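You operate a simulated robot arm through the tools that you are given. There is no shell and no other tool. Be economical: measure what you need, move in short steps, check, and stop when the job is done.

Carry out the task below with a simulated robot arm. There is one attempt and no reset: what you move stays moved.

Task
Bring the core slide down off the 30 mm step of its prop.
Fine: open the oil valve, pump the slide clear, draw the prop out, let the slide right down, shut the valve.

It is judged by the outcome, as a careful person would: the job done as asked, and still so three seconds after it is handed in. It fails if anything else is knocked over, pushed out of place, dropped, spilled or broken.

Robot
A 7-joint arm with a two-finger parallel gripper, fixed in place. Base frame: the origin is at the foot of the arm, x ahead of it, y to its left, z up. Units: m, degrees, N and s.
Its first joint turns from -66.0 to 66.0 degrees. Payload 1.57 kg.
Tool frame: the origin (TCP) lies between the finger pads and is the grasp point; the fingertips stand 0.03 m ahead of it; z points along the fingers, y is the line along which they close. The gripper opens to 0.11 m. The fingers are 0.024 m wide and 0.012 m thick; the gripper's body (0.048 by 0.112 m) begins 0.078 m behind the TCP.
Orientation is that of the tool frame in the base frame, as a unit quaternion [x, y, z, w]. With the fingers straight down and closing along the base's y, the tool's x points along the base's -x, its y along +y and its z along -z.

Tools
- The arm moves only by the tool send_rows. Its argument "motion" is a list of rows, each a list of 3 entries, a list of its own where there are three numbers: the shift along the base's x, y, z in m, then the turn, a rotation vector about the base's x, y, z in degrees, then the finger opening in m, from 0 to 0.11. In form: [[[x, y, z], [wx, wy, wz], gripper], ...]. A call has 1 to 10 rows; each row is the pose to reach, as a shift and turn from the pose commanded when the call began. Rows are played at 5 a second. More than 0.05 m and 8.6 degrees between two rows, or a gripper value outside its range, and nothing of the call is played. A pose out of reach is approached as far as the arm can. The call stops where the force on the tool passes 90 N (or 10 N more than at its start, if that is more) or the arm is blocked; 0.2 s more then pass. The fingers move at their own pace (about 0.108 m/s each) and stop on an object; they squeeze with about 43 N. The grip force told is the motor's: it shows also when the fingers shut on nothing. Time passes only in rows, and 0.2 s behind the last, so rows that repeat a pose let the fingers close. The reply holds the time, the measured pose of the TCP, the force on the tool along the base axes, the opening and the grip force, in the units named above and with some noise, and new pictures: "show" is both (left out), scene, wrist or none.
- Cameras (640 x 400 px; columns grow to the right, rows downward): "scene" is fixed at [0.171, -0.4104, 1.3873]; the picture's right is [0.63, -0.77, 0.00], its down [-0.57, -0.47, -0.67] and it looks along [0.52, 0.43, -0.74] (base axes); focal length 280 px, centre (320, 200). "wrist" rides on the gripper at [0.07, 0.016, -0.141] in the tool frame; the picture's right is [-0.23, 0.97, 0.00], its down [-0.86, -0.20, -0.48] and it looks along [-0.47, -0.11, 0.88] (tool axes); focal length 222 px, centre (320, 200). There is no depth. A picture from a camera that has moved, and an enlarged one, comes with that camera's place and axes in the base frame and with its lens.
- zoom(camera, box): a new picture of the part [left, top, right, bottom] of that camera's present view, enlarged. The clock stands still meanwhile.
- hand_in(): hands the job in; it is judged then, once.

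Work in short steps. Places have to be worked out from the pictures, the camera data and where the tool is seen: move nearer, look again, correct. Check each grasp and each placing, and mend what went wrong. You have 120 turns and 170 pictures in all, those below and enlarged ones among them. Open the gripper and draw the arm clear of the work before you hand the job in, unless the task says otherwise; then end with one line.

The tools are called after "Call:" as a command line: name --argument value ..., lists and objects as JSON in quotes. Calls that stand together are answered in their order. send_rows: Moves the arm, as the interface text tells. Its arguments: {"type":"object","properties":{"motion":{"type":"array","items":{"type":"array"}},"show":{"type":"string","enum":["both","scene","wrist","none"]}},"required":["motion"]} The other tools are called the same way: zoom (camera, box) takes an enlarged picture of a part of a camera's view; hand_in () hands the job in.

At the start:

```text
time: 0.0
position: [0.3385, -0.2107, 1.1182]
orientation: [0.0, 1.0, 0.0, 0.0]
ft_force: [-0.6, -0.4, -0.3]
grip_width: 0.1099
grip_force: 0.0
```

scene: 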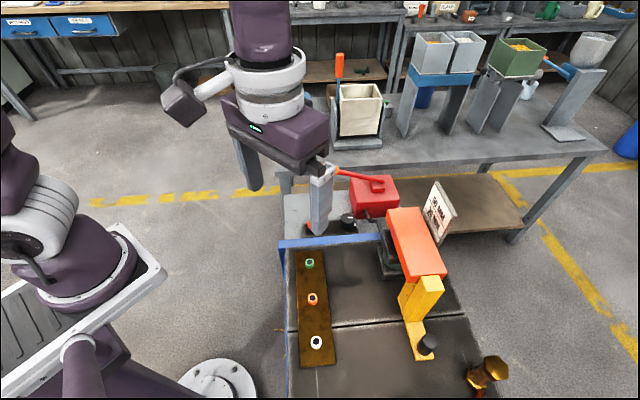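
wrist: 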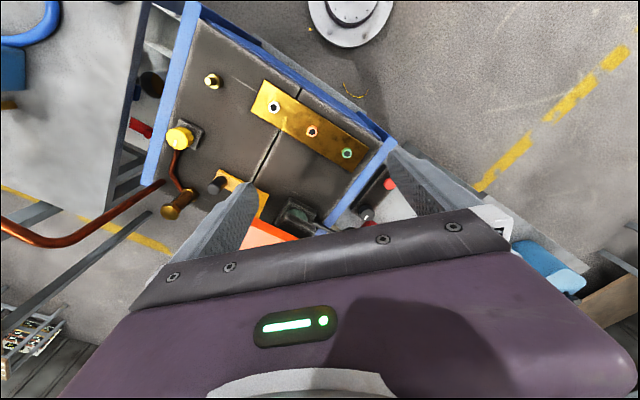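

I start by looking closer at the work area: a slide (orange), a stepped prop (yellow), a red pump, and possible valves.

Call:
zoom --camera "scene" --box '[280, 150, 520, 300]'

Call:
zoom --camera "scene" --box '[280, 250, 520, 400]'

Call:
zoom --camera "wrist" --box '[120, 40, 440, 240]'

```text
2.67 times, centred on (400, 225) of scene
camera zoom: at [0.171, -0.4104, 1.3873], right [0.63, -0.77, 0.0], down [-0.57, -0.47, -0.67], along [0.52, 0.43, -0.74], focal length 746 px, centre (107, 133)
```

zoom: 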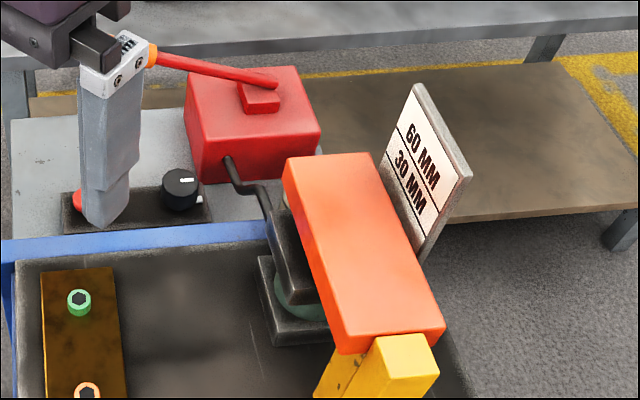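

```text
2.67 times, centred on (400, 325) of scene
camera zoom: at [0.171, -0.4104, 1.3873], right [0.63, -0.77, 0.0], down [-0.57, -0.47, -0.67], along [0.52, 0.43, -0.74], focal length 746 px, centre (107, -133)
```

zoom: 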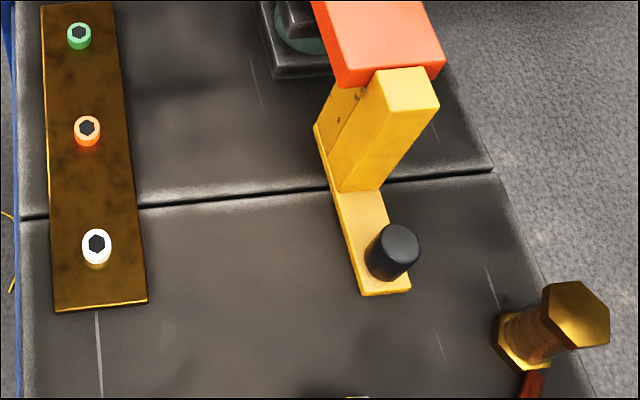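

```text
2.00 times, centred on (280, 140) of wrist
camera zoom: at [0.2691, -0.1941, 1.2608], right [0.23, 0.97, 0.0], down [0.86, -0.2, 0.48], along [0.47, -0.11, -0.88], focal length 444 px, centre (400, 320)
```

zoom: 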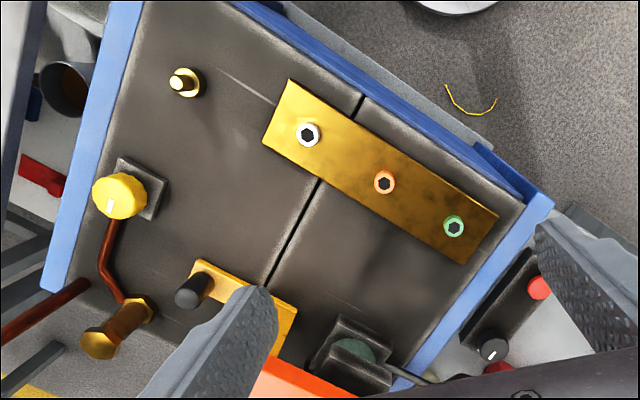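

The black knob by the pump is at about (0.63,-0.14) and a yellow knob on a copper pipe at about (0.31,-0.54). I'll move the arm so I can look at the pump panel without blocking the scene camera.

Call:
send_rows --motion '[[[0, 0.05, 0], [0, 0, 0], 0.11], [[0, 0.1, 0], [0, 0, 0], 0.08], [[0.0, 0.15, 0], [0, 0, 0], 0.05], [[0.0, 0.2, -0.0], [0, 0, 0], 0.02], [[0, 0.25, 0], [0, 0, 0], 0.0], [[0, 0.25, 0], [0, 0, 0], 0.0]]'

```text
time: 1.4
position: [0.3383, 0.0387, 1.1188]
orientation: [0.0, 1.0, 0.001, 0.0]
ft_force: [0.0, 0.3, 0.1]
grip_width: 0.0002
grip_force: 21.4
camera wrist: at [0.2687, 0.0567, 1.2598], right [0.23, 0.97, 0.0], down [0.86, -0.2, 0.48], along [0.47, -0.11, -0.88], focal length 222 px, centre (320, 200)
```

scene: 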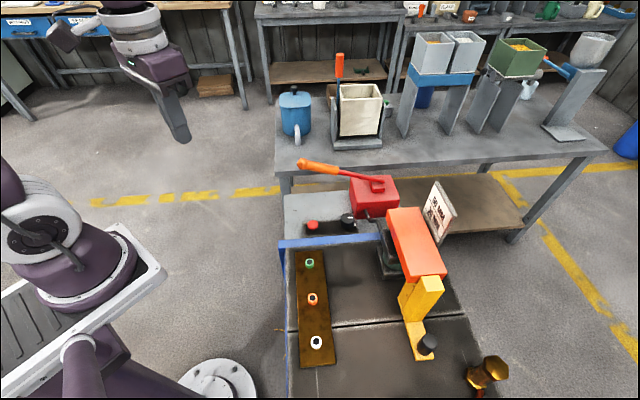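
wrist: 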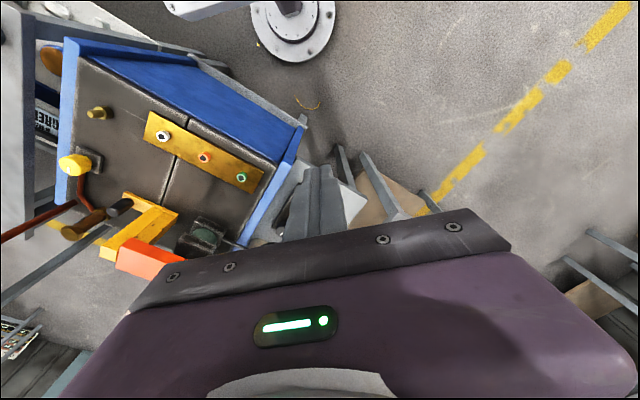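

Call:
zoom --camera "scene" --box '[270, 150, 470, 275]'

Call:
zoom --camera "wrist" --box '[20, 60, 260, 280]'

```text
3.20 times, centred on (370, 212) of scene
camera zoom: at [0.171, -0.4103, 1.3873], right [0.63, -0.77, 0.0], down [-0.57, -0.47, -0.67], along [0.52, 0.43, -0.74], focal length 895 px, centre (160, 160)
```

zoom: 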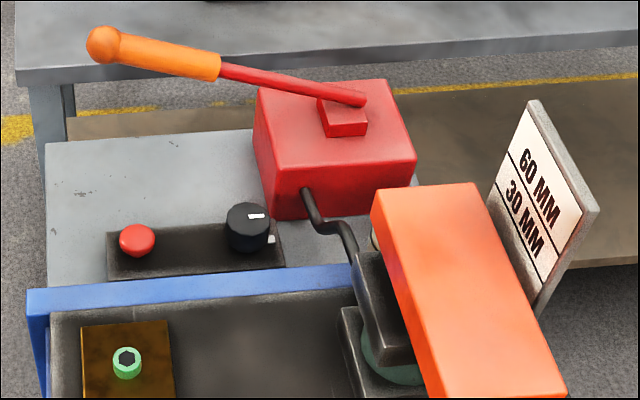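

```text
1.82 times, centred on (140, 170) of wrist
camera zoom: at [0.2687, 0.0567, 1.2598], right [0.23, 0.97, 0.0], down [0.86, -0.2, 0.48], along [0.47, -0.11, -0.88], focal length 404 px, centre (647, 254)
```

zoom: 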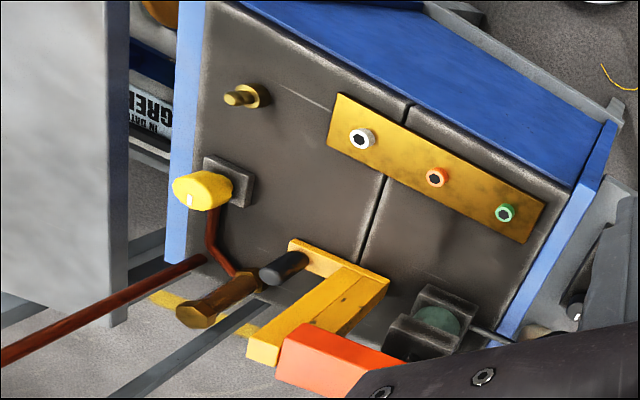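

The panel by the pump has a red button and a black rotary knob; the yellow knob is on a copper line. I'll move forward to see panel and handle from above.

Call:
send_rows --motion '[[[0.05, 0, 0], [0, 0, 0], 0.0], [[0.1, 0, 0], [0, 0, 0], 0.0], [[0.15, 0.0, 0], [0, 0, 0], 0.0], [[0.2, 0.0, -0.0], [0, 0, 0], 0.0], [[0.2, 0.0, -0.0], [0, 0, 0], 0.0]]' --show "wrist"

```text
time: 2.6
position: [0.5392, 0.0398, 1.118]
orientation: [0.0, 1.0, 0.0, 0.0]
ft_force: [-0.7, 0.7, 0.6]
grip_width: 0.0
grip_force: 20.6
camera wrist: at [0.47, 0.0561, 1.2606], right [0.23, 0.97, 0.0], down [0.86, -0.2, 0.48], along [0.47, -0.11, -0.88], focal length 222 px, centre (320, 200)
```

wrist: 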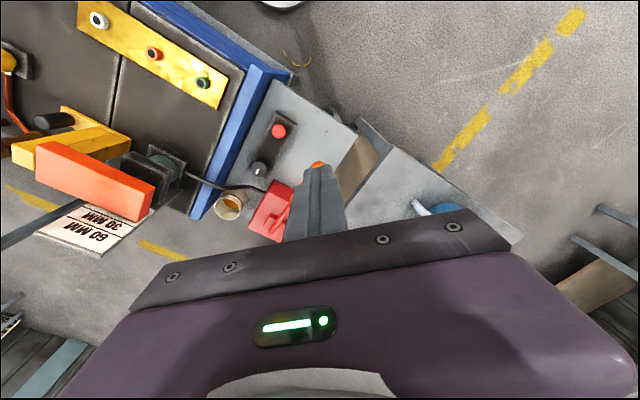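

Call:
zoom --camera "wrist" --box '[180, 100, 340, 250]'

Call:
zoom --camera "wrist" --box '[0, 40, 200, 260]'

```text
2.67 times, centred on (260, 175) of wrist
camera zoom: at [0.47, 0.0561, 1.2606], right [0.23, 0.97, 0.0], down [0.86, -0.2, 0.48], along [0.47, -0.11, -0.88], focal length 592 px, centre (480, 267)
```

zoom: 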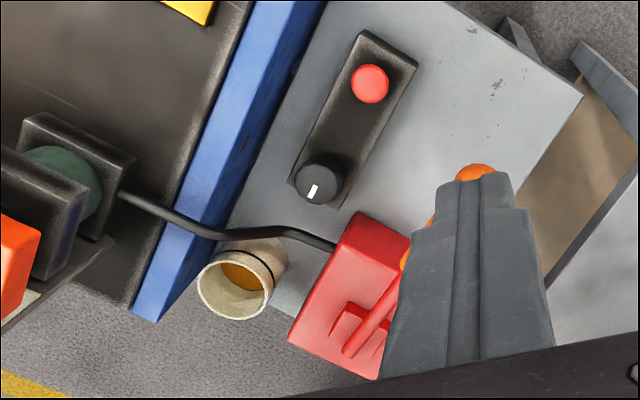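

```text
1.82 times, centred on (100, 150) of wrist
camera zoom: at [0.47, 0.0561, 1.2606], right [0.23, 0.97, 0.0], down [0.86, -0.2, 0.48], along [0.47, -0.11, -0.88], focal length 404 px, centre (720, 291)
```

zoom: 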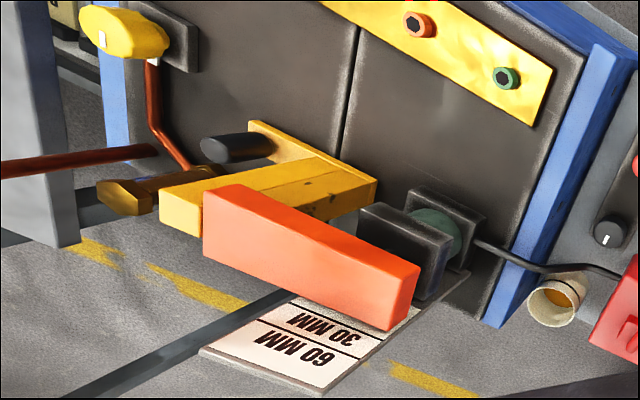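

Zooming tight for labels on the panel and on the yellow valve.

Call:
zoom --camera "wrist" --box '[235, 100, 305, 190]'

Call:
zoom --camera "scene" --box '[440, 330, 540, 400]'

Call:
zoom --camera "scene" --box '[295, 200, 375, 250]'

```text
4.44 times, centred on (270, 145) of wrist
camera zoom: at [0.47, 0.0561, 1.2606], right [0.23, 0.97, 0.0], down [0.86, -0.2, 0.48], along [0.47, -0.11, -0.88], focal length 987 px, centre (542, 444)
```

zoom: 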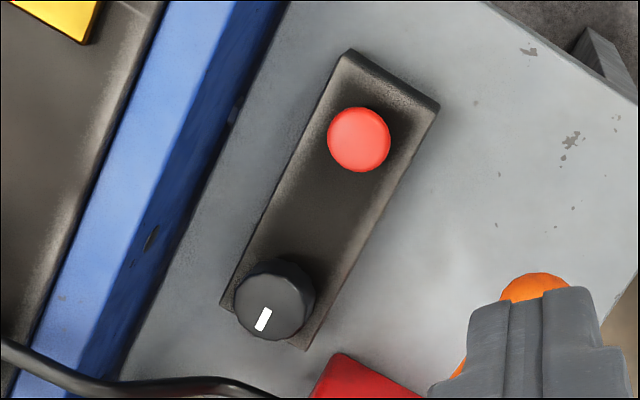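

```text
5.71 times, centred on (490, 365) of scene
camera zoom: at [0.171, -0.4104, 1.3873], right [0.63, -0.77, 0.0], down [-0.57, -0.47, -0.67], along [0.52, 0.43, -0.74], focal length 1599 px, centre (-651, -743)
```

zoom: 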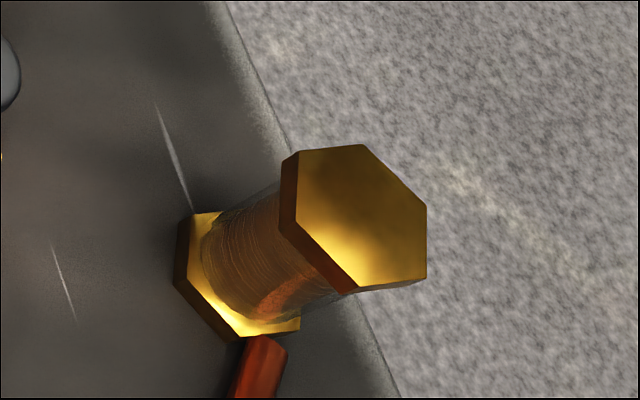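

```text
8.00 times, centred on (335, 225) of scene
camera zoom: at [0.171, -0.4104, 1.3873], right [0.63, -0.77, 0.0], down [-0.57, -0.47, -0.67], along [0.52, 0.43, -0.74], focal length 2238 px, centre (200, 0)
```

zoom: 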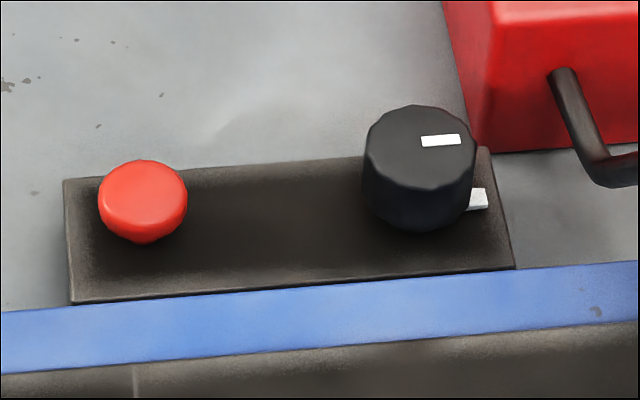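

The panel knob's pointer lines up with a tick. I need to view the yellow valve and its copper line up close before deciding which is the oil valve.

Call:
send_rows --motion '[[[-0.04, -0.03, 0], [0, 0, 0], 0.0], [[-0.08, -0.06, 0], [0, 0, 0], 0.0], [[-0.12, -0.09, 0], [0, 0, 0], 0.0], [[-0.15, -0.13, 0], [0, 0, 0], 0.0], [[-0.16, -0.18, 0], [0, 0, 0], 0.0], [[-0.17, -0.23, 0], [0, 0, 0], 0.0], [[-0.18, -0.28, 0], [0, 0, 0], 0.0], [[-0.19, -0.33, 0], [0, 0, 0], 0.0], [[-0.19, -0.38, 0], [0, 0, 0], 0.0], [[-0.19, -0.42, 0], [0, 0, 0], 0.0]]' --show "wrist"

```text
refused: row 5 steps farther than a row can; nothing moved
```

Call:
send_rows --motion '[[[-0.04, -0.03, 0], [0, 0, 0], 0.0], [[-0.08, -0.06, 0], [0, 0, 0], 0.0], [[-0.12, -0.09, 0], [0, 0, 0], 0.0], [[-0.15, -0.13, 0], [0, 0, 0], 0.0], [[-0.16, -0.175, 0], [0, 0, 0], 0.0], [[-0.17, -0.22, 0], [0, 0, 0], 0.0], [[-0.18, -0.265, 0], [0, 0, 0], 0.0], [[-0.19, -0.31, 0], [0, 0, 0], 0.0], [[-0.19, -0.355, 0], [0, 0, 0], 0.0], [[-0.19, -0.4, 0], [0, 0, 0], 0.0]]' --show "wrist"

```text
time: 4.8
position: [0.3484, -0.3616, 1.119]
orientation: [0.0, 1.0, 0.0, 0.0]
ft_force: [-0.5, 0.0, -0.6]
grip_width: 0.0002
grip_force: 20.9
camera wrist: at [0.2788, -0.3457, 1.2611], right [0.23, 0.97, 0.0], down [0.86, -0.2, 0.48], along [0.47, -0.11, -0.88], focal length 222 px, centre (320, 200)
```

wrist: 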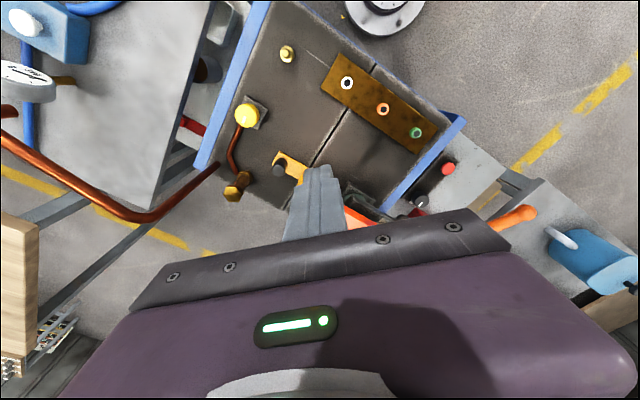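

Call:
zoom --camera "wrist" --box '[0, 0, 240, 230]'

Call:
zoom --camera "wrist" --box '[180, 40, 320, 220]'

```text
1.74 times, centred on (120, 115) of wrist
camera zoom: at [0.2788, -0.3457, 1.2611], right [0.23, 0.97, 0.0], down [0.86, -0.2, 0.48], along [0.47, -0.11, -0.88], focal length 386 px, centre (668, 348)
```

zoom: 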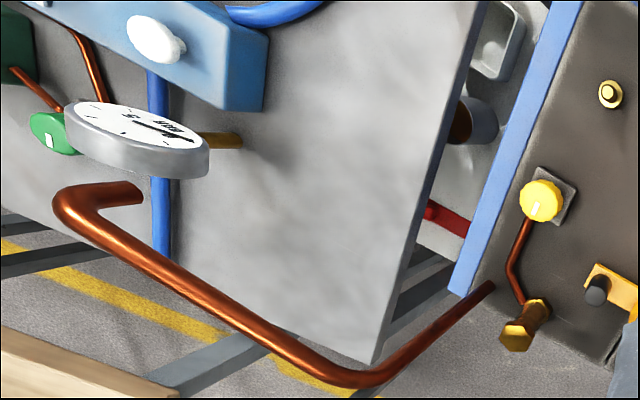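

```text
2.22 times, centred on (250, 130) of wrist
camera zoom: at [0.2788, -0.3457, 1.2611], right [0.23, 0.97, 0.0], down [0.86, -0.2, 0.48], along [0.47, -0.11, -0.88], focal length 494 px, centre (476, 356)
```

zoom: 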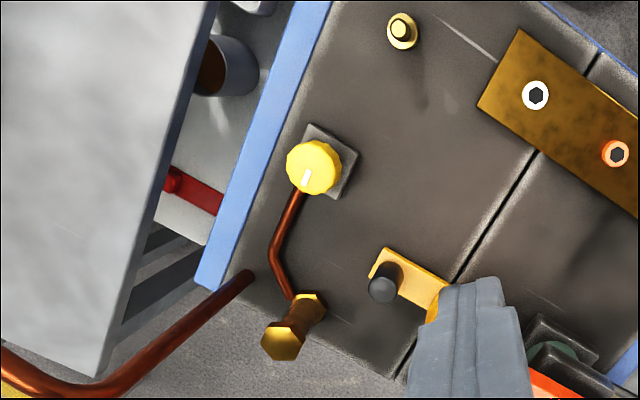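

There is a further fixture to the -y side with a gauge and green and white knobs. I'll turn the wrist toward -y, a bit higher, to see it.

Call:
send_rows --motion '[[[0, 0, 0.02], [0, 0, -8], 0.0], [[0, 0, 0.04], [0, 0, -16], 0.0], [[0, 0, 0.06], [0, 0, -24], 0.0], [[0, 0, 0.06], [0, 0, -32], 0.0], [[0, 0, 0.06], [0, 0, -40], 0.0], [[0, 0, 0.06], [0, 0, -48], 0.0], [[0, 0, 0.06], [0, 0, -56], 0.0], [[0, 0, 0.06], [0, 0, -64], 0.0], [[0, 0, 0.06], [0, 0, -64], 0.0]]' --show "wrist"

```text
time: 6.8
position: [0.3478, -0.3622, 1.1775]
orientation: [0.531, 0.847, 0.0, 0.0]
ft_force: [0.2, -0.3, 0.2]
grip_width: 0.0001
grip_force: 21.7
camera wrist: at [0.3328, -0.2909, 1.3209], right [0.98, 0.22, 0.0], down [0.19, -0.86, 0.48], along [0.11, -0.47, -0.88], focal length 222 px, centre (320, 200)
```

wrist: 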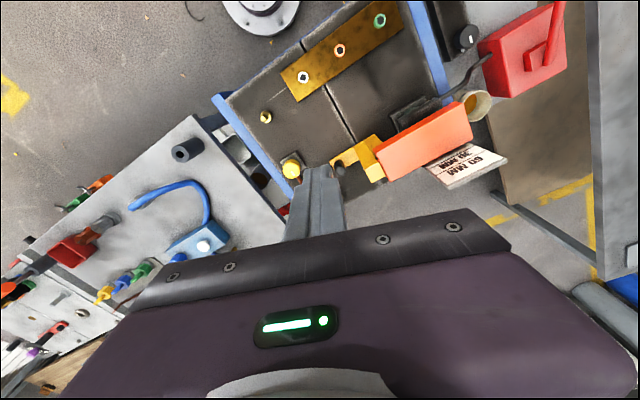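

Call:
zoom --camera "wrist" --box '[80, 100, 320, 300]'

Call:
zoom --camera "wrist" --box '[320, 20, 580, 200]'

```text
2.00 times, centred on (200, 200) of wrist
camera zoom: at [0.3328, -0.2909, 1.3209], right [0.98, 0.22, 0.0], down [0.19, -0.86, 0.48], along [0.11, -0.47, -0.88], focal length 444 px, centre (560, 200)
```

zoom: 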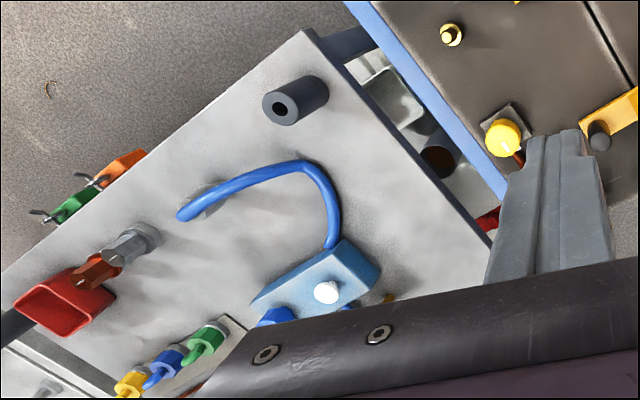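

```text
2.22 times, centred on (450, 110) of wrist
camera zoom: at [0.3328, -0.2909, 1.3209], right [0.98, 0.22, 0.0], down [0.19, -0.86, 0.48], along [0.11, -0.47, -0.88], focal length 494 px, centre (31, 400)
```

zoom: 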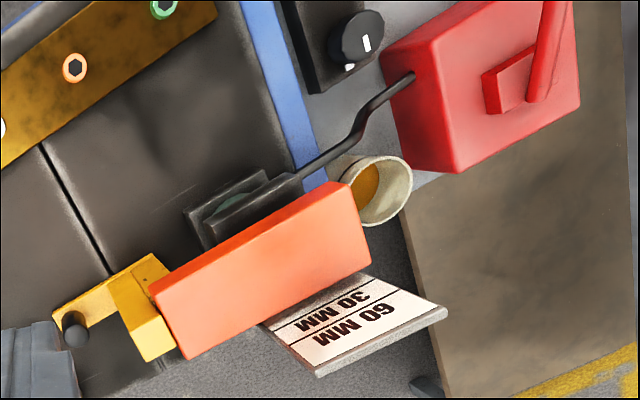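

The pump unit carries its own controls: black knob (pointer on the tick, i.e. shut) and red button; the yellow one sits on a separate water-like copper line. I'll take the black knob as the oil valve (pumping will confirm). Moving above it with the gripper lined up with the panel.

Call:
send_rows --motion '[[[0.02, 0.02, 0], [0, 0, 8], 0.04], [[0.04, 0.04, 0], [0, 0, 16], 0.06], [[0.06, 0.06, 0], [0, 0, 24], 0.07], [[0.08, 0.08, 0], [0, 0, 32], 0.07], [[0.1, 0.1, 0], [0, 0, 40], 0.07], [[0.12, 0.12, 0], [0, 0, 48], 0.07], [[0.14, 0.14, 0], [0, 0, 56], 0.07], [[0.16, 0.16, 0], [0, 0, 64], 0.07], [[0.18, 0.18, 0], [0, 0, 72], 0.07], [[0.2, 0.2, 0], [0, 0, 80], 0.07]]' --show "none"

Call:
send_rows --motion '[[[0.02, 0.01, -0.04], [0, 0, 8], 0.07], [[0.04, 0.01, -0.08], [0, 0, 16], 0.07], [[0.05, 0.01, -0.12], [0, 0, 24], 0.07], [[0.05, 0.01, -0.16], [0, 0, 32], 0.07], [[0.05, 0.01, -0.2], [0, 0, 32], 0.07], [[0.05, 0.01, -0.2], [0, 0, 32], 0.07]]'

```text
time: 9.0
position: [0.549, -0.1598, 1.1798]
orientation: [-0.141, 0.99, 0.0, 0.0]
ft_force: [0.3, -0.4, 0.1]
grip_width: 0.07
grip_force: 0.1
```

```text
time: 10.4
position: [0.5976, -0.1512, 0.9781]
orientation: [-0.407, 0.913, -0.001, -0.001]
ft_force: [-0.6, -0.7, -0.1]
grip_width: 0.0701
grip_force: 0.1
camera wrist: at [0.5396, -0.1901, 1.1202], right [-0.57, 0.82, 0.0], down [0.72, 0.5, 0.48], along [0.39, 0.27, -0.88], focal length 222 px, centre (320, 200)
```

scene: 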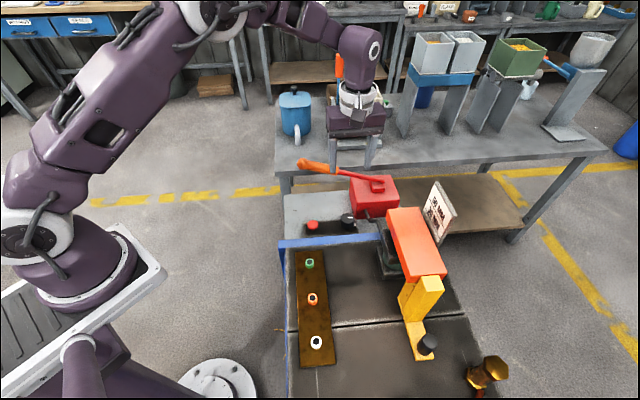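
wrist: 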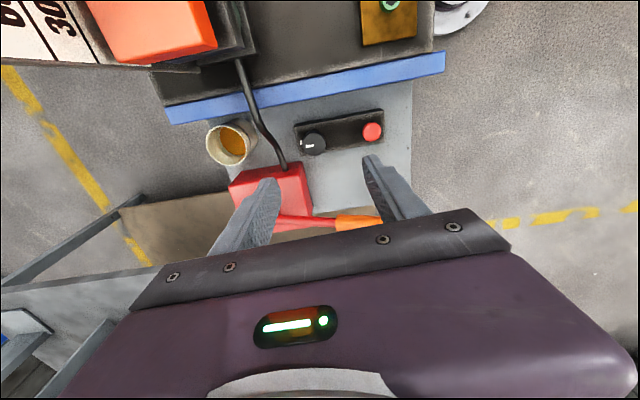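

Knob works out at (0.629,-0.141,0.725). Zoom to check clearance to the pump box.

Call:
zoom --camera "wrist" --box '[200, 90, 400, 250]'

```text
2.50 times, centred on (300, 170) of wrist
camera zoom: at [0.5396, -0.1901, 1.1202], right [-0.57, 0.82, 0.0], down [0.72, 0.5, 0.48], along [0.39, 0.27, -0.88], focal length 555 px, centre (370, 275)
```

zoom: 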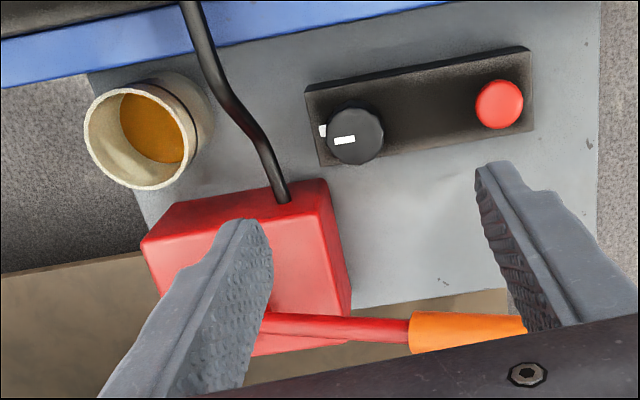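

Clear by ~2 cm. Descend over the knob, to TCP z≈0.75 with the fingers open.

Call:
send_rows --motion '[[[0.031, 0.01, -0.04], [0, 0, -1], 0.07], [[0.031, 0.01, -0.09], [0, 0, -1], 0.07], [[0.031, 0.01, -0.13], [0, 0, -1], 0.07], [[0.031, 0.01, -0.17], [0, 0, -1], 0.07], [[0.031, 0.01, -0.2], [0, 0, -1], 0.07], [[0.031, 0.01, -0.22], [0, 0, -1], 0.07], [[0.031, 0.01, -0.22], [0, 0, -1], 0.07]]'

```text
refused: row 1 steps farther than a row can; nothing moved
```

Call:
send_rows --motion '[[[0.025, 0.008, -0.02], [0, 0, -1], 0.07], [[0.031, 0.01, -0.06], [0, 0, -1], 0.07], [[0.031, 0.01, -0.1], [0, 0, -1], 0.07], [[0.031, 0.01, -0.14], [0, 0, -1], 0.07], [[0.031, 0.01, -0.18], [0, 0, -1], 0.07], [[0.031, 0.01, -0.21], [0, 0, -1], 0.07], [[0.031, 0.01, -0.225], [0, 0, -1], 0.07], [[0.031, 0.01, -0.225], [0, 0, -1], 0.07]]'

Call:
zoom --camera "scene" --box '[290, 160, 410, 250]'

```text
time: 12.2
position: [0.6297, -0.1408, 0.754]
orientation: [-0.399, 0.917, 0.0, 0.0]
ft_force: [0.4, 0.1, -0.3]
grip_width: 0.0702
grip_force: 0.0
camera wrist: at [0.5699, -0.1805, 0.8952], right [-0.56, 0.83, 0.0], down [0.73, 0.49, 0.48], along [0.4, 0.27, -0.88], focal length 222 px, centre (320, 200)
```

scene: 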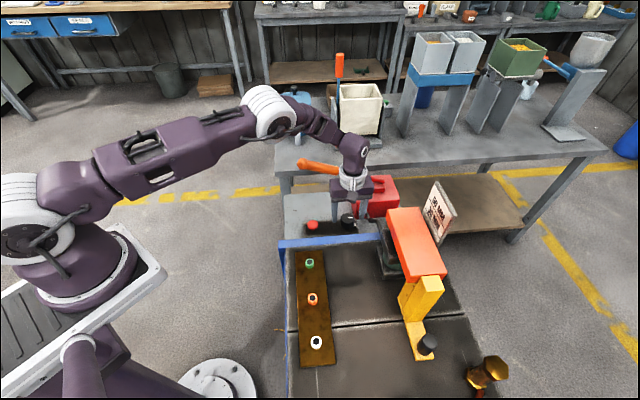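
wrist: 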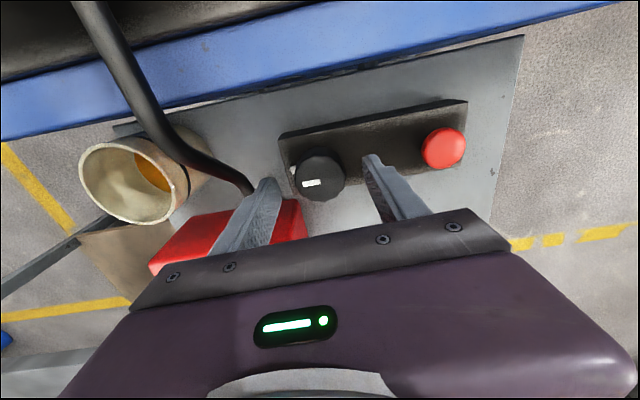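

```text
4.44 times, centred on (350, 205) of scene
camera zoom: at [0.171, -0.4104, 1.3873], right [0.63, -0.77, 0.0], down [-0.57, -0.47, -0.67], along [0.52, 0.43, -0.74], focal length 1243 px, centre (187, 178)
```

zoom: 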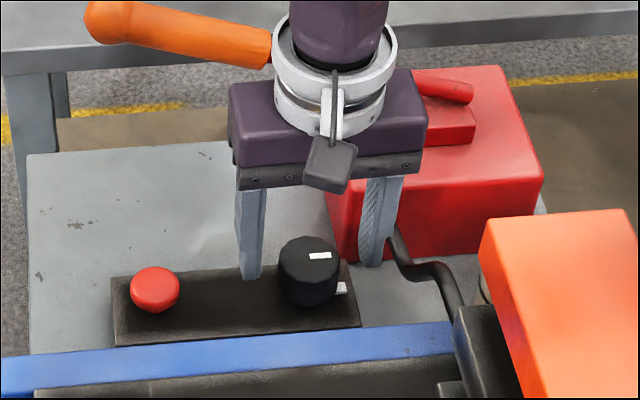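

Knob sits between the fingers, slightly toward the bed side. Shift a few mm, descend 15 mm, then close.

Call:
send_rows --motion '[[[-0.004, -0.004, 0], [0, 0, 0], 0.07], [[-0.004, -0.004, -0.008], [0, 0, 0], 0.07], [[-0.004, -0.004, -0.015], [0, 0, 0], 0.07], [[-0.004, -0.004, -0.015], [0, 0, 0], 0.05], [[-0.004, -0.004, -0.015], [0, 0, 0], 0.03], [[-0.004, -0.004, -0.015], [0, 0, 0], 0.03]]'

Call:
zoom --camera "scene" --box '[290, 160, 410, 250]'

```text
time: 13.6
position: [0.6261, -0.1456, 0.7392]
orientation: [-0.399, 0.917, 0.0, 0.001]
ft_force: [0.9, 0.0, 1.1]
grip_width: 0.0417
grip_force: 45.3
camera wrist: at [0.5663, -0.1846, 0.8809], right [-0.56, 0.83, 0.0], down [0.73, 0.49, 0.48], along [0.4, 0.27, -0.88], focal length 222 px, centre (320, 200)
```

scene: 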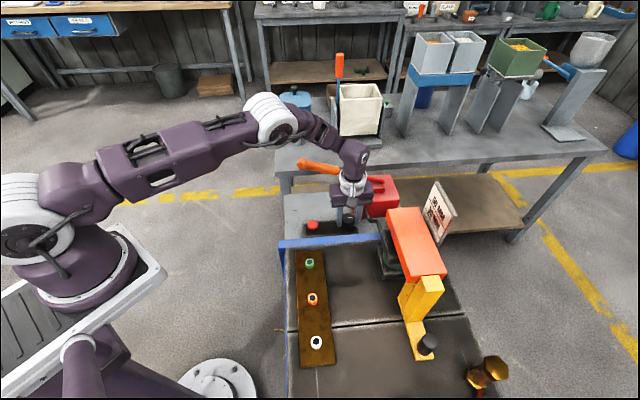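
wrist: 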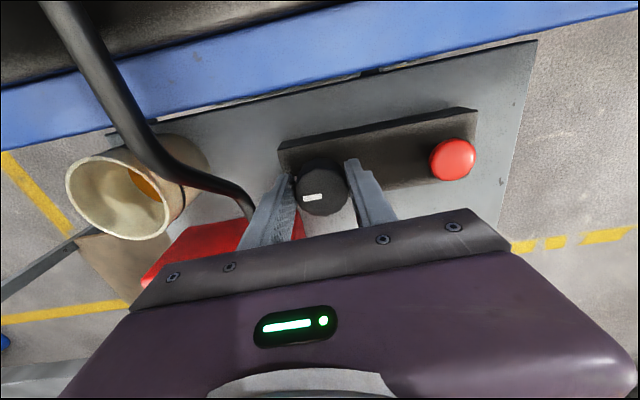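

```text
4.44 times, centred on (350, 205) of scene
camera zoom: at [0.171, -0.4104, 1.3873], right [0.63, -0.77, 0.0], down [-0.57, -0.47, -0.67], along [0.52, 0.43, -0.74], focal length 1243 px, centre (187, 178)
```

zoom: 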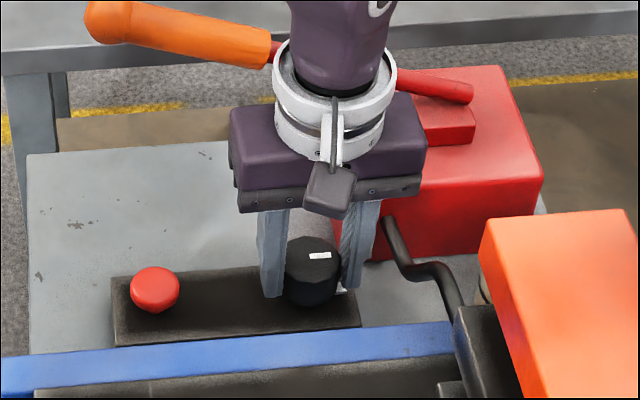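

Gripped at 41.7 mm. Turn counter-clockwise gently in steps, watching forces.

Call:
send_rows --motion '[[[0, 0, 0], [0, 0, 7], 0.03], [[0, 0, 0], [0, 0, 14], 0.03], [[0, 0, 0], [0, 0, 21], 0.03], [[0, 0, 0], [0, 0, 28], 0.03], [[0, 0, 0], [0, 0, 28], 0.03]]' --show "none"

Call:
zoom --camera "scene" --box '[310, 180, 390, 240]'

```text
time: 14.8
position: [0.6271, -0.1461, 0.7394]
orientation: [-0.61, 0.793, -0.001, 0.001]
ft_force: [13.0, -8.1, 3.7]
grip_width: 0.044
grip_force: 7.9
```

```text
6.67 times, centred on (350, 210) of scene
camera zoom: at [0.1712, -0.4105, 1.3872], right [0.63, -0.77, 0.0], down [-0.57, -0.47, -0.67], along [0.52, 0.43, -0.74], focal length 1865 px, centre (120, 133)
```

zoom: 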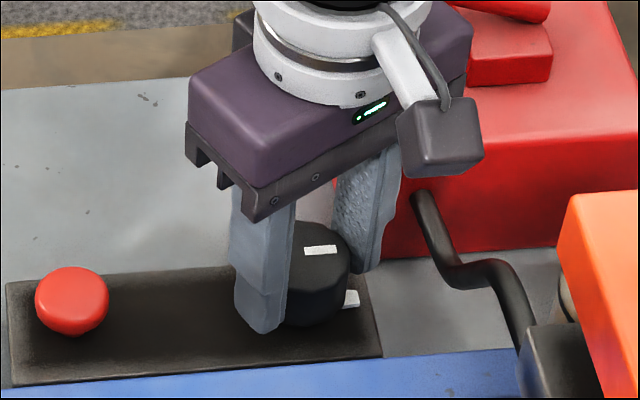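

The fingers slipped over the knob's facets with the pointer unmoved, so counter-clockwise looks stopped. Return, re-grip centred, and look.

Call:
send_rows --motion '[[[0, 0, 0], [0, 0, 0], 0.06], [[0, 0, 0], [0, 0, -7], 0.06], [[0, 0, 0], [0, 0, -14], 0.06], [[0, 0, 0], [0, 0, -21], 0.06], [[0, 0, 0], [0, 0, -28], 0.06], [[0, 0, 0], [0, 0, -28], 0.06]]' --show "wrist"

Call:
zoom --camera "scene" --box '[310, 180, 390, 240]'

Call:
zoom --camera "wrist" --box '[260, 120, 380, 230]'

```text
time: 16.2
position: [0.6258, -0.1449, 0.7388]
orientation: [-0.398, 0.917, 0.0, 0.0]
ft_force: [-0.4, 1.3, -0.7]
grip_width: 0.0597
grip_force: 0.0
camera wrist: at [0.5663, -0.1841, 0.8806], right [-0.56, 0.83, 0.0], down [0.73, 0.49, 0.48], along [0.4, 0.27, -0.88], focal length 222 px, centre (320, 200)
```

wrist: 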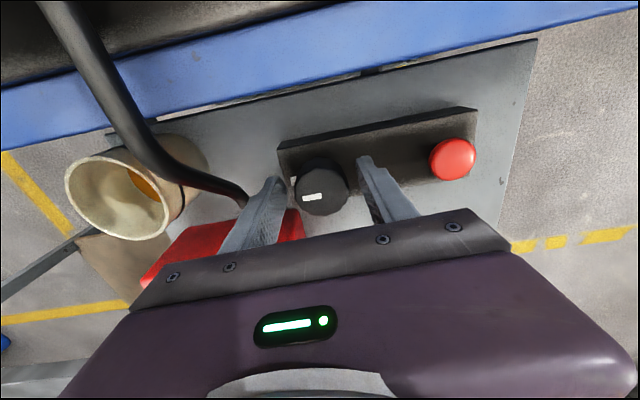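

```text
6.67 times, centred on (350, 210) of scene
camera zoom: at [0.171, -0.4104, 1.3873], right [0.63, -0.77, 0.0], down [-0.57, -0.47, -0.67], along [0.52, 0.43, -0.74], focal length 1865 px, centre (120, 133)
```

zoom: 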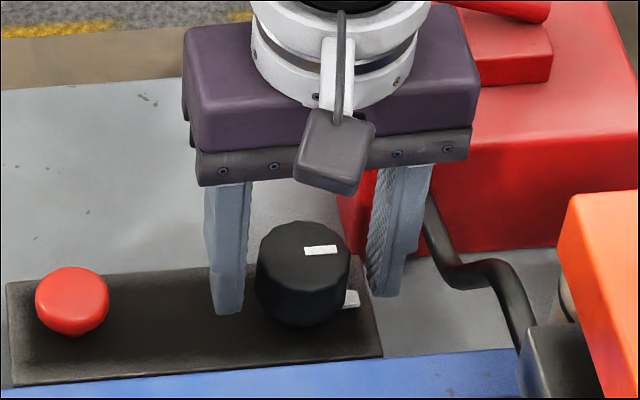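

```text
3.64 times, centred on (320, 175) of wrist
camera zoom: at [0.5663, -0.1841, 0.8806], right [-0.56, 0.83, 0.0], down [0.73, 0.49, 0.48], along [0.4, 0.27, -0.88], focal length 808 px, centre (320, 291)
```

zoom: 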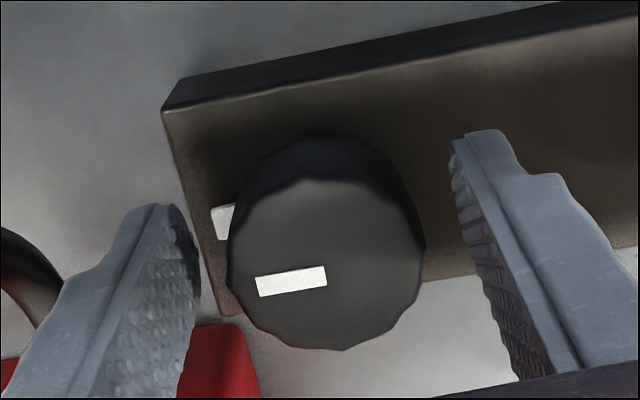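

Knob is centred; pointer still on the tick. Now grip 4 mm lower and try clockwise.

Call:
send_rows --motion '[[[0, 0, -0.004], [0, 0, 0], 0.03], [[0, 0, -0.004], [0, 0, 0], 0.03], [[0, 0, -0.004], [0, 0, -7], 0.03], [[0, 0, -0.004], [0, 0, -14], 0.03], [[0, 0, -0.004], [0, 0, -21], 0.03], [[0, 0, -0.004], [0, 0, -28], 0.03], [[0, 0, -0.004], [0, 0, -28], 0.03]]' --show "wrist"

Call:
zoom --camera "scene" --box '[310, 180, 390, 240]'

```text
time: 17.8
position: [0.6244, -0.1436, 0.7352]
orientation: [-0.164, 0.987, 0.002, -0.001]
ft_force: [-17.4, 24.6, 30.5]
grip_width: 0.0415
grip_force: 45.3
camera wrist: at [0.5538, -0.1499, 0.8772], right [-0.1, 0.99, 0.0], down [0.87, 0.09, 0.48], along [0.47, 0.05, -0.88], focal length 222 px, centre (320, 200)
```

wrist: 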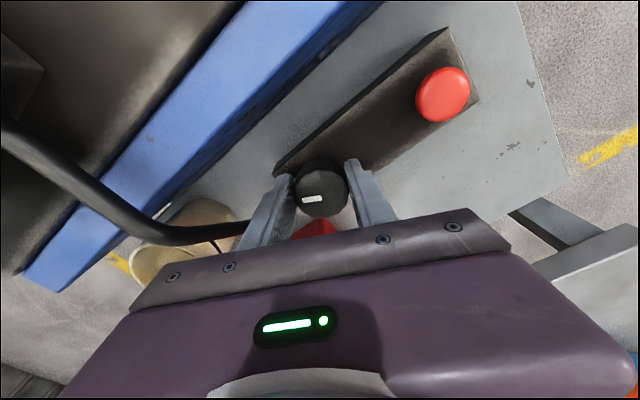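

```text
6.67 times, centred on (350, 210) of scene
camera zoom: at [0.1701, -0.4097, 1.3876], right [0.63, -0.77, 0.0], down [-0.57, -0.47, -0.67], along [0.52, 0.43, -0.74], focal length 1865 px, centre (120, 133)
```

zoom: 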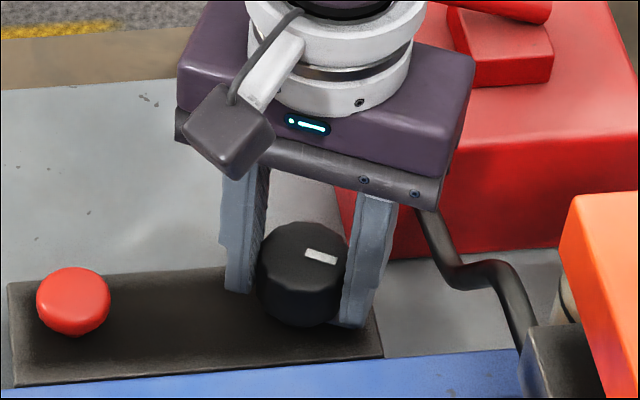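

Clockwise it turns with the fingers (pointer followed ~28°). Raise 2 mm to relieve the push and continue toward a quarter turn.

Call:
send_rows --motion '[[[0, 0, 0.002], [0, 0, 0], 0.03], [[0, 0, 0.002], [0, 0, -8], 0.03], [[0, 0, 0.002], [0, 0, -16], 0.03], [[0, 0, 0.002], [0, 0, -24], 0.03], [[0, 0, 0.002], [0, 0, -32], 0.03], [[0, 0, 0.002], [0, 0, -40], 0.03], [[0, 0, 0.002], [0, 0, -40], 0.03]]' --show "wrist"

Call:
zoom --camera "scene" --box '[310, 180, 390, 240]'

```text
time: 19.4
position: [0.6291, -0.1463, 0.7384]
orientation: [0.183, 0.983, 0.0, 0.004]
ft_force: [11.0, 19.1, 6.4]
grip_width: 0.0494
grip_force: 11.3
camera wrist: at [0.5684, -0.1045, 0.8804], right [0.56, 0.83, 0.0], down [0.72, -0.49, 0.49], along [0.4, -0.27, -0.87], focal length 222 px, centre (320, 200)
```

wrist: 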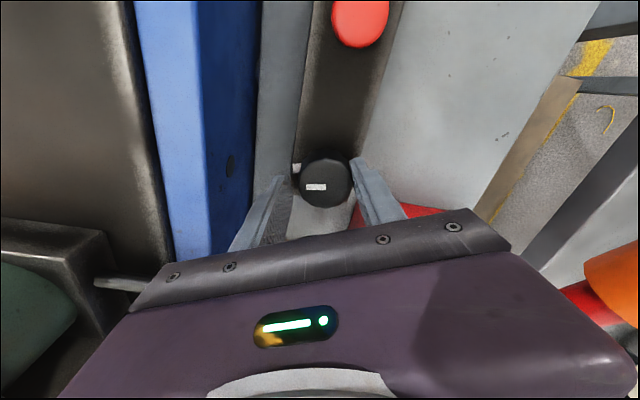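

```text
6.67 times, centred on (350, 210) of scene
camera zoom: at [0.1711, -0.41, 1.3874], right [0.63, -0.77, 0.0], down [-0.57, -0.47, -0.67], along [0.52, 0.43, -0.74], focal length 1865 px, centre (120, 133)
```

zoom: 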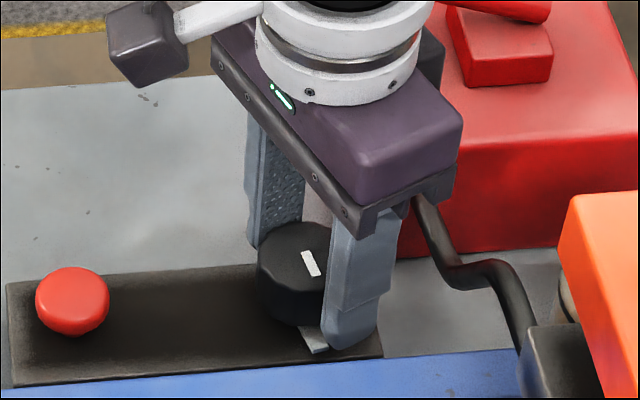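

The white tab is part of the knob, so it has turned about 68° clockwise and a finger is on the tab. I'll release, lift, and re-grip square to the pointer.

Call:
send_rows --motion '[[[0, 0, 0.0], [0, 0, 0], 0.07], [[-0.003, 0.002, 0.01], [0, 0, 0], 0.07], [[-0.003, 0.002, 0.025], [0, 0, 8], 0.07], [[-0.003, 0.002, 0.025], [0, 0, 16], 0.07], [[-0.003, 0.002, 0.025], [0, 0, 24], 0.07], [[-0.003, 0.002, 0.025], [0, 0, 32], 0.07], [[-0.003, 0.002, 0.025], [0, 0, 40], 0.07], [[-0.003, 0.002, 0.025], [0, 0, 48], 0.07], [[-0.003, 0.002, 0.025], [0, 0, 56], 0.07], [[-0.003, 0.002, 0.025], [0, 0, 64], 0.07]]' --show "none"

Call:
send_rows --motion '[[[0, 0, 0.0], [0, 0, 8], 0.07], [[0, 0, 0], [0, 0, 16], 0.07], [[0, 0, 0.0], [0, 0, 23], 0.07], [[0, 0, 0.0], [0, 0, 23], 0.07]]'

Call:
zoom --camera "scene" --box '[310, 180, 390, 240]'

Call:
zoom --camera "wrist" --box '[240, 100, 400, 230]'

```text
time: 21.6
position: [0.6235, -0.1433, 0.7617]
orientation: [-0.368, 0.93, 0.0, 0.0]
ft_force: [-0.6, 0.6, -0.6]
grip_width: 0.0701
grip_force: 0.1
```

```text
time: 22.6
position: [0.6218, -0.1436, 0.7614]
orientation: [-0.545, 0.838, -0.001, 0.001]
ft_force: [0.5, -0.6, -0.3]
grip_width: 0.0702
grip_force: 0.1
camera wrist: at [0.5797, -0.1994, 0.9037], right [-0.8, 0.6, 0.0], down [0.53, 0.7, 0.48], along [0.29, 0.38, -0.88], focal length 222 px, centre (320, 200)
```

scene: 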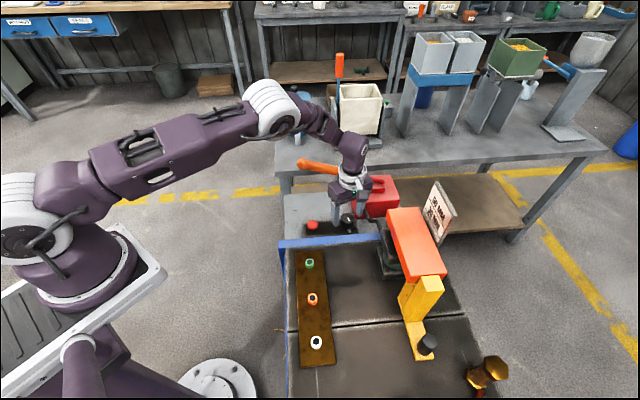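
wrist: 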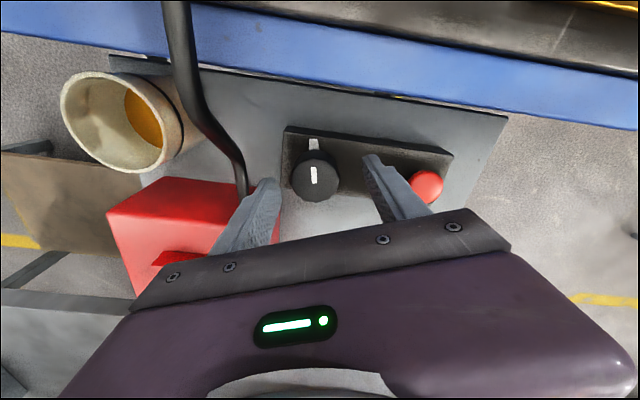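

```text
6.67 times, centred on (350, 210) of scene
camera zoom: at [0.171, -0.4104, 1.3873], right [0.63, -0.77, 0.0], down [-0.57, -0.47, -0.67], along [0.52, 0.43, -0.74], focal length 1865 px, centre (120, 133)
```

zoom: 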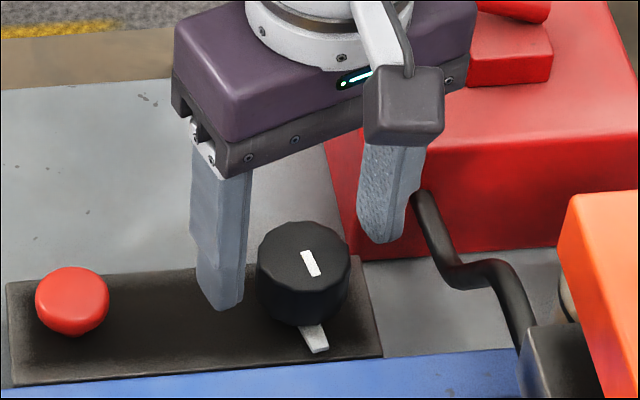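

```text
3.08 times, centred on (320, 165) of wrist
camera zoom: at [0.5797, -0.1994, 0.9037], right [-0.8, 0.6, 0.0], down [0.53, 0.7, 0.48], along [0.29, 0.38, -0.88], focal length 684 px, centre (320, 308)
```

zoom: 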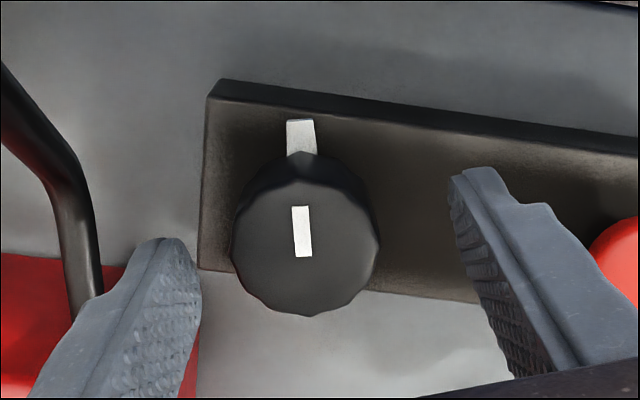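

Pointer clearly visible, gripper now square to it. Grip at z≈0.74 and turn clockwise further.

Call:
send_rows --motion '[[[0.003, -0.003, -0.012], [0, 0, 0], 0.07], [[0.003, -0.003, -0.022], [0, 0, 0], 0.05], [[0.003, -0.003, -0.022], [0, 0, 0], 0.03], [[0.003, -0.003, -0.022], [0, 0, 0], 0.03], [[0.003, -0.003, -0.022], [0, 0, -7], 0.03], [[0.003, -0.003, -0.022], [0, 0, -14], 0.03], [[0.003, -0.003, -0.022], [0, 0, -21], 0.03], [[0.003, -0.003, -0.022], [0, 0, -28], 0.03], [[0.003, -0.003, -0.022], [0, 0, -28], 0.03]]' --show "none"

Call:
zoom --camera "scene" --box '[310, 180, 390, 240]'

```text
time: 24.6
position: [0.6241, -0.1459, 0.7393]
orientation: [-0.325, 0.946, 0.002, -0.002]
ft_force: [-6.6, 5.4, 2.8]
grip_width: 0.0415
grip_force: 44.8
```

```text
6.67 times, centred on (350, 210) of scene
camera zoom: at [0.1708, -0.4102, 1.3874], right [0.63, -0.77, 0.0], down [-0.57, -0.47, -0.67], along [0.52, 0.43, -0.74], focal length 1865 px, centre (120, 133)
```

zoom: 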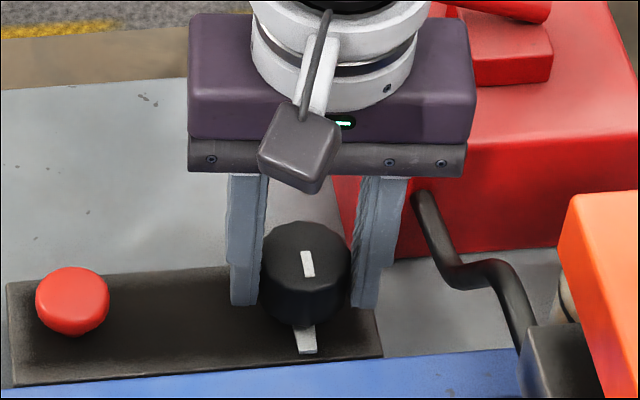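

Pointer is near square to the panel now. Try a bit more to find the stop.

Call:
send_rows --motion '[[[0, 0, 0], [0, 0, -6], 0.03], [[0, 0, 0], [0, 0, -12], 0.03], [[0, 0, 0], [0, 0, -18], 0.03], [[0, 0, 0], [0, 0, -18], 0.03]]' --show "none"

Call:
zoom --camera "scene" --box '[310, 180, 390, 240]'

```text
time: 25.6
position: [0.6233, -0.143, 0.7376]
orientation: [-0.173, 0.985, 0.003, -0.003]
ft_force: [-20.6, 28.3, -1.5]
grip_width: 0.0406
grip_force: 45.2
```

```text
6.67 times, centred on (350, 210) of scene
camera zoom: at [0.1707, -0.4098, 1.3875], right [0.63, -0.77, 0.0], down [-0.57, -0.47, -0.67], along [0.52, 0.43, -0.74], focal length 1865 px, centre (120, 133)
```

zoom: 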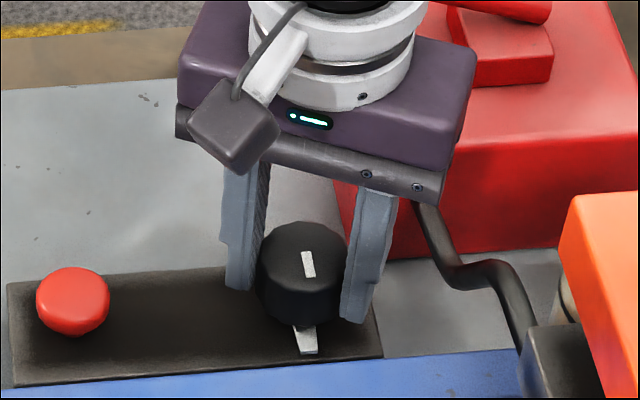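

The knob stops at a quarter turn: valve open. Release, rise and look at the pump handle.

Call:
send_rows --motion '[[[0, 0, 0], [0, 0, 4], 0.07], [[0, 0, 0.0], [0, 0, 4], 0.07], [[0, 0, 0.05], [0, 0, 0], 0.07], [[-0.02, 0, 0.1], [0, 0, 0], 0.07], [[-0.05, 0, 0.15], [0, 0, 0], 0.07], [[-0.05, 0.04, 0.18], [0, 0, 0], 0.07], [[-0.05, 0.08, 0.2], [0, 0, 0], 0.07], [[-0.05, 0.12, 0.22], [0, 0, 0], 0.07], [[-0.05, 0.12, 0.22], [0, 0, 0], 0.07]]'

Call:
zoom --camera "scene" --box '[280, 140, 460, 260]'

```text
refused: row 4 steps farther than a row can; nothing moved
```

```text
3.33 times, centred on (370, 200) of scene
camera zoom: at [0.1707, -0.4098, 1.3875], right [0.63, -0.77, 0.0], down [-0.57, -0.47, -0.67], along [0.52, 0.43, -0.74], focal length 932 px, centre (153, 200)
```

zoom: 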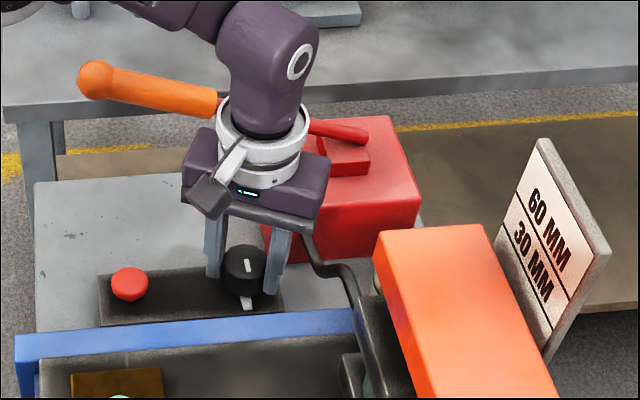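

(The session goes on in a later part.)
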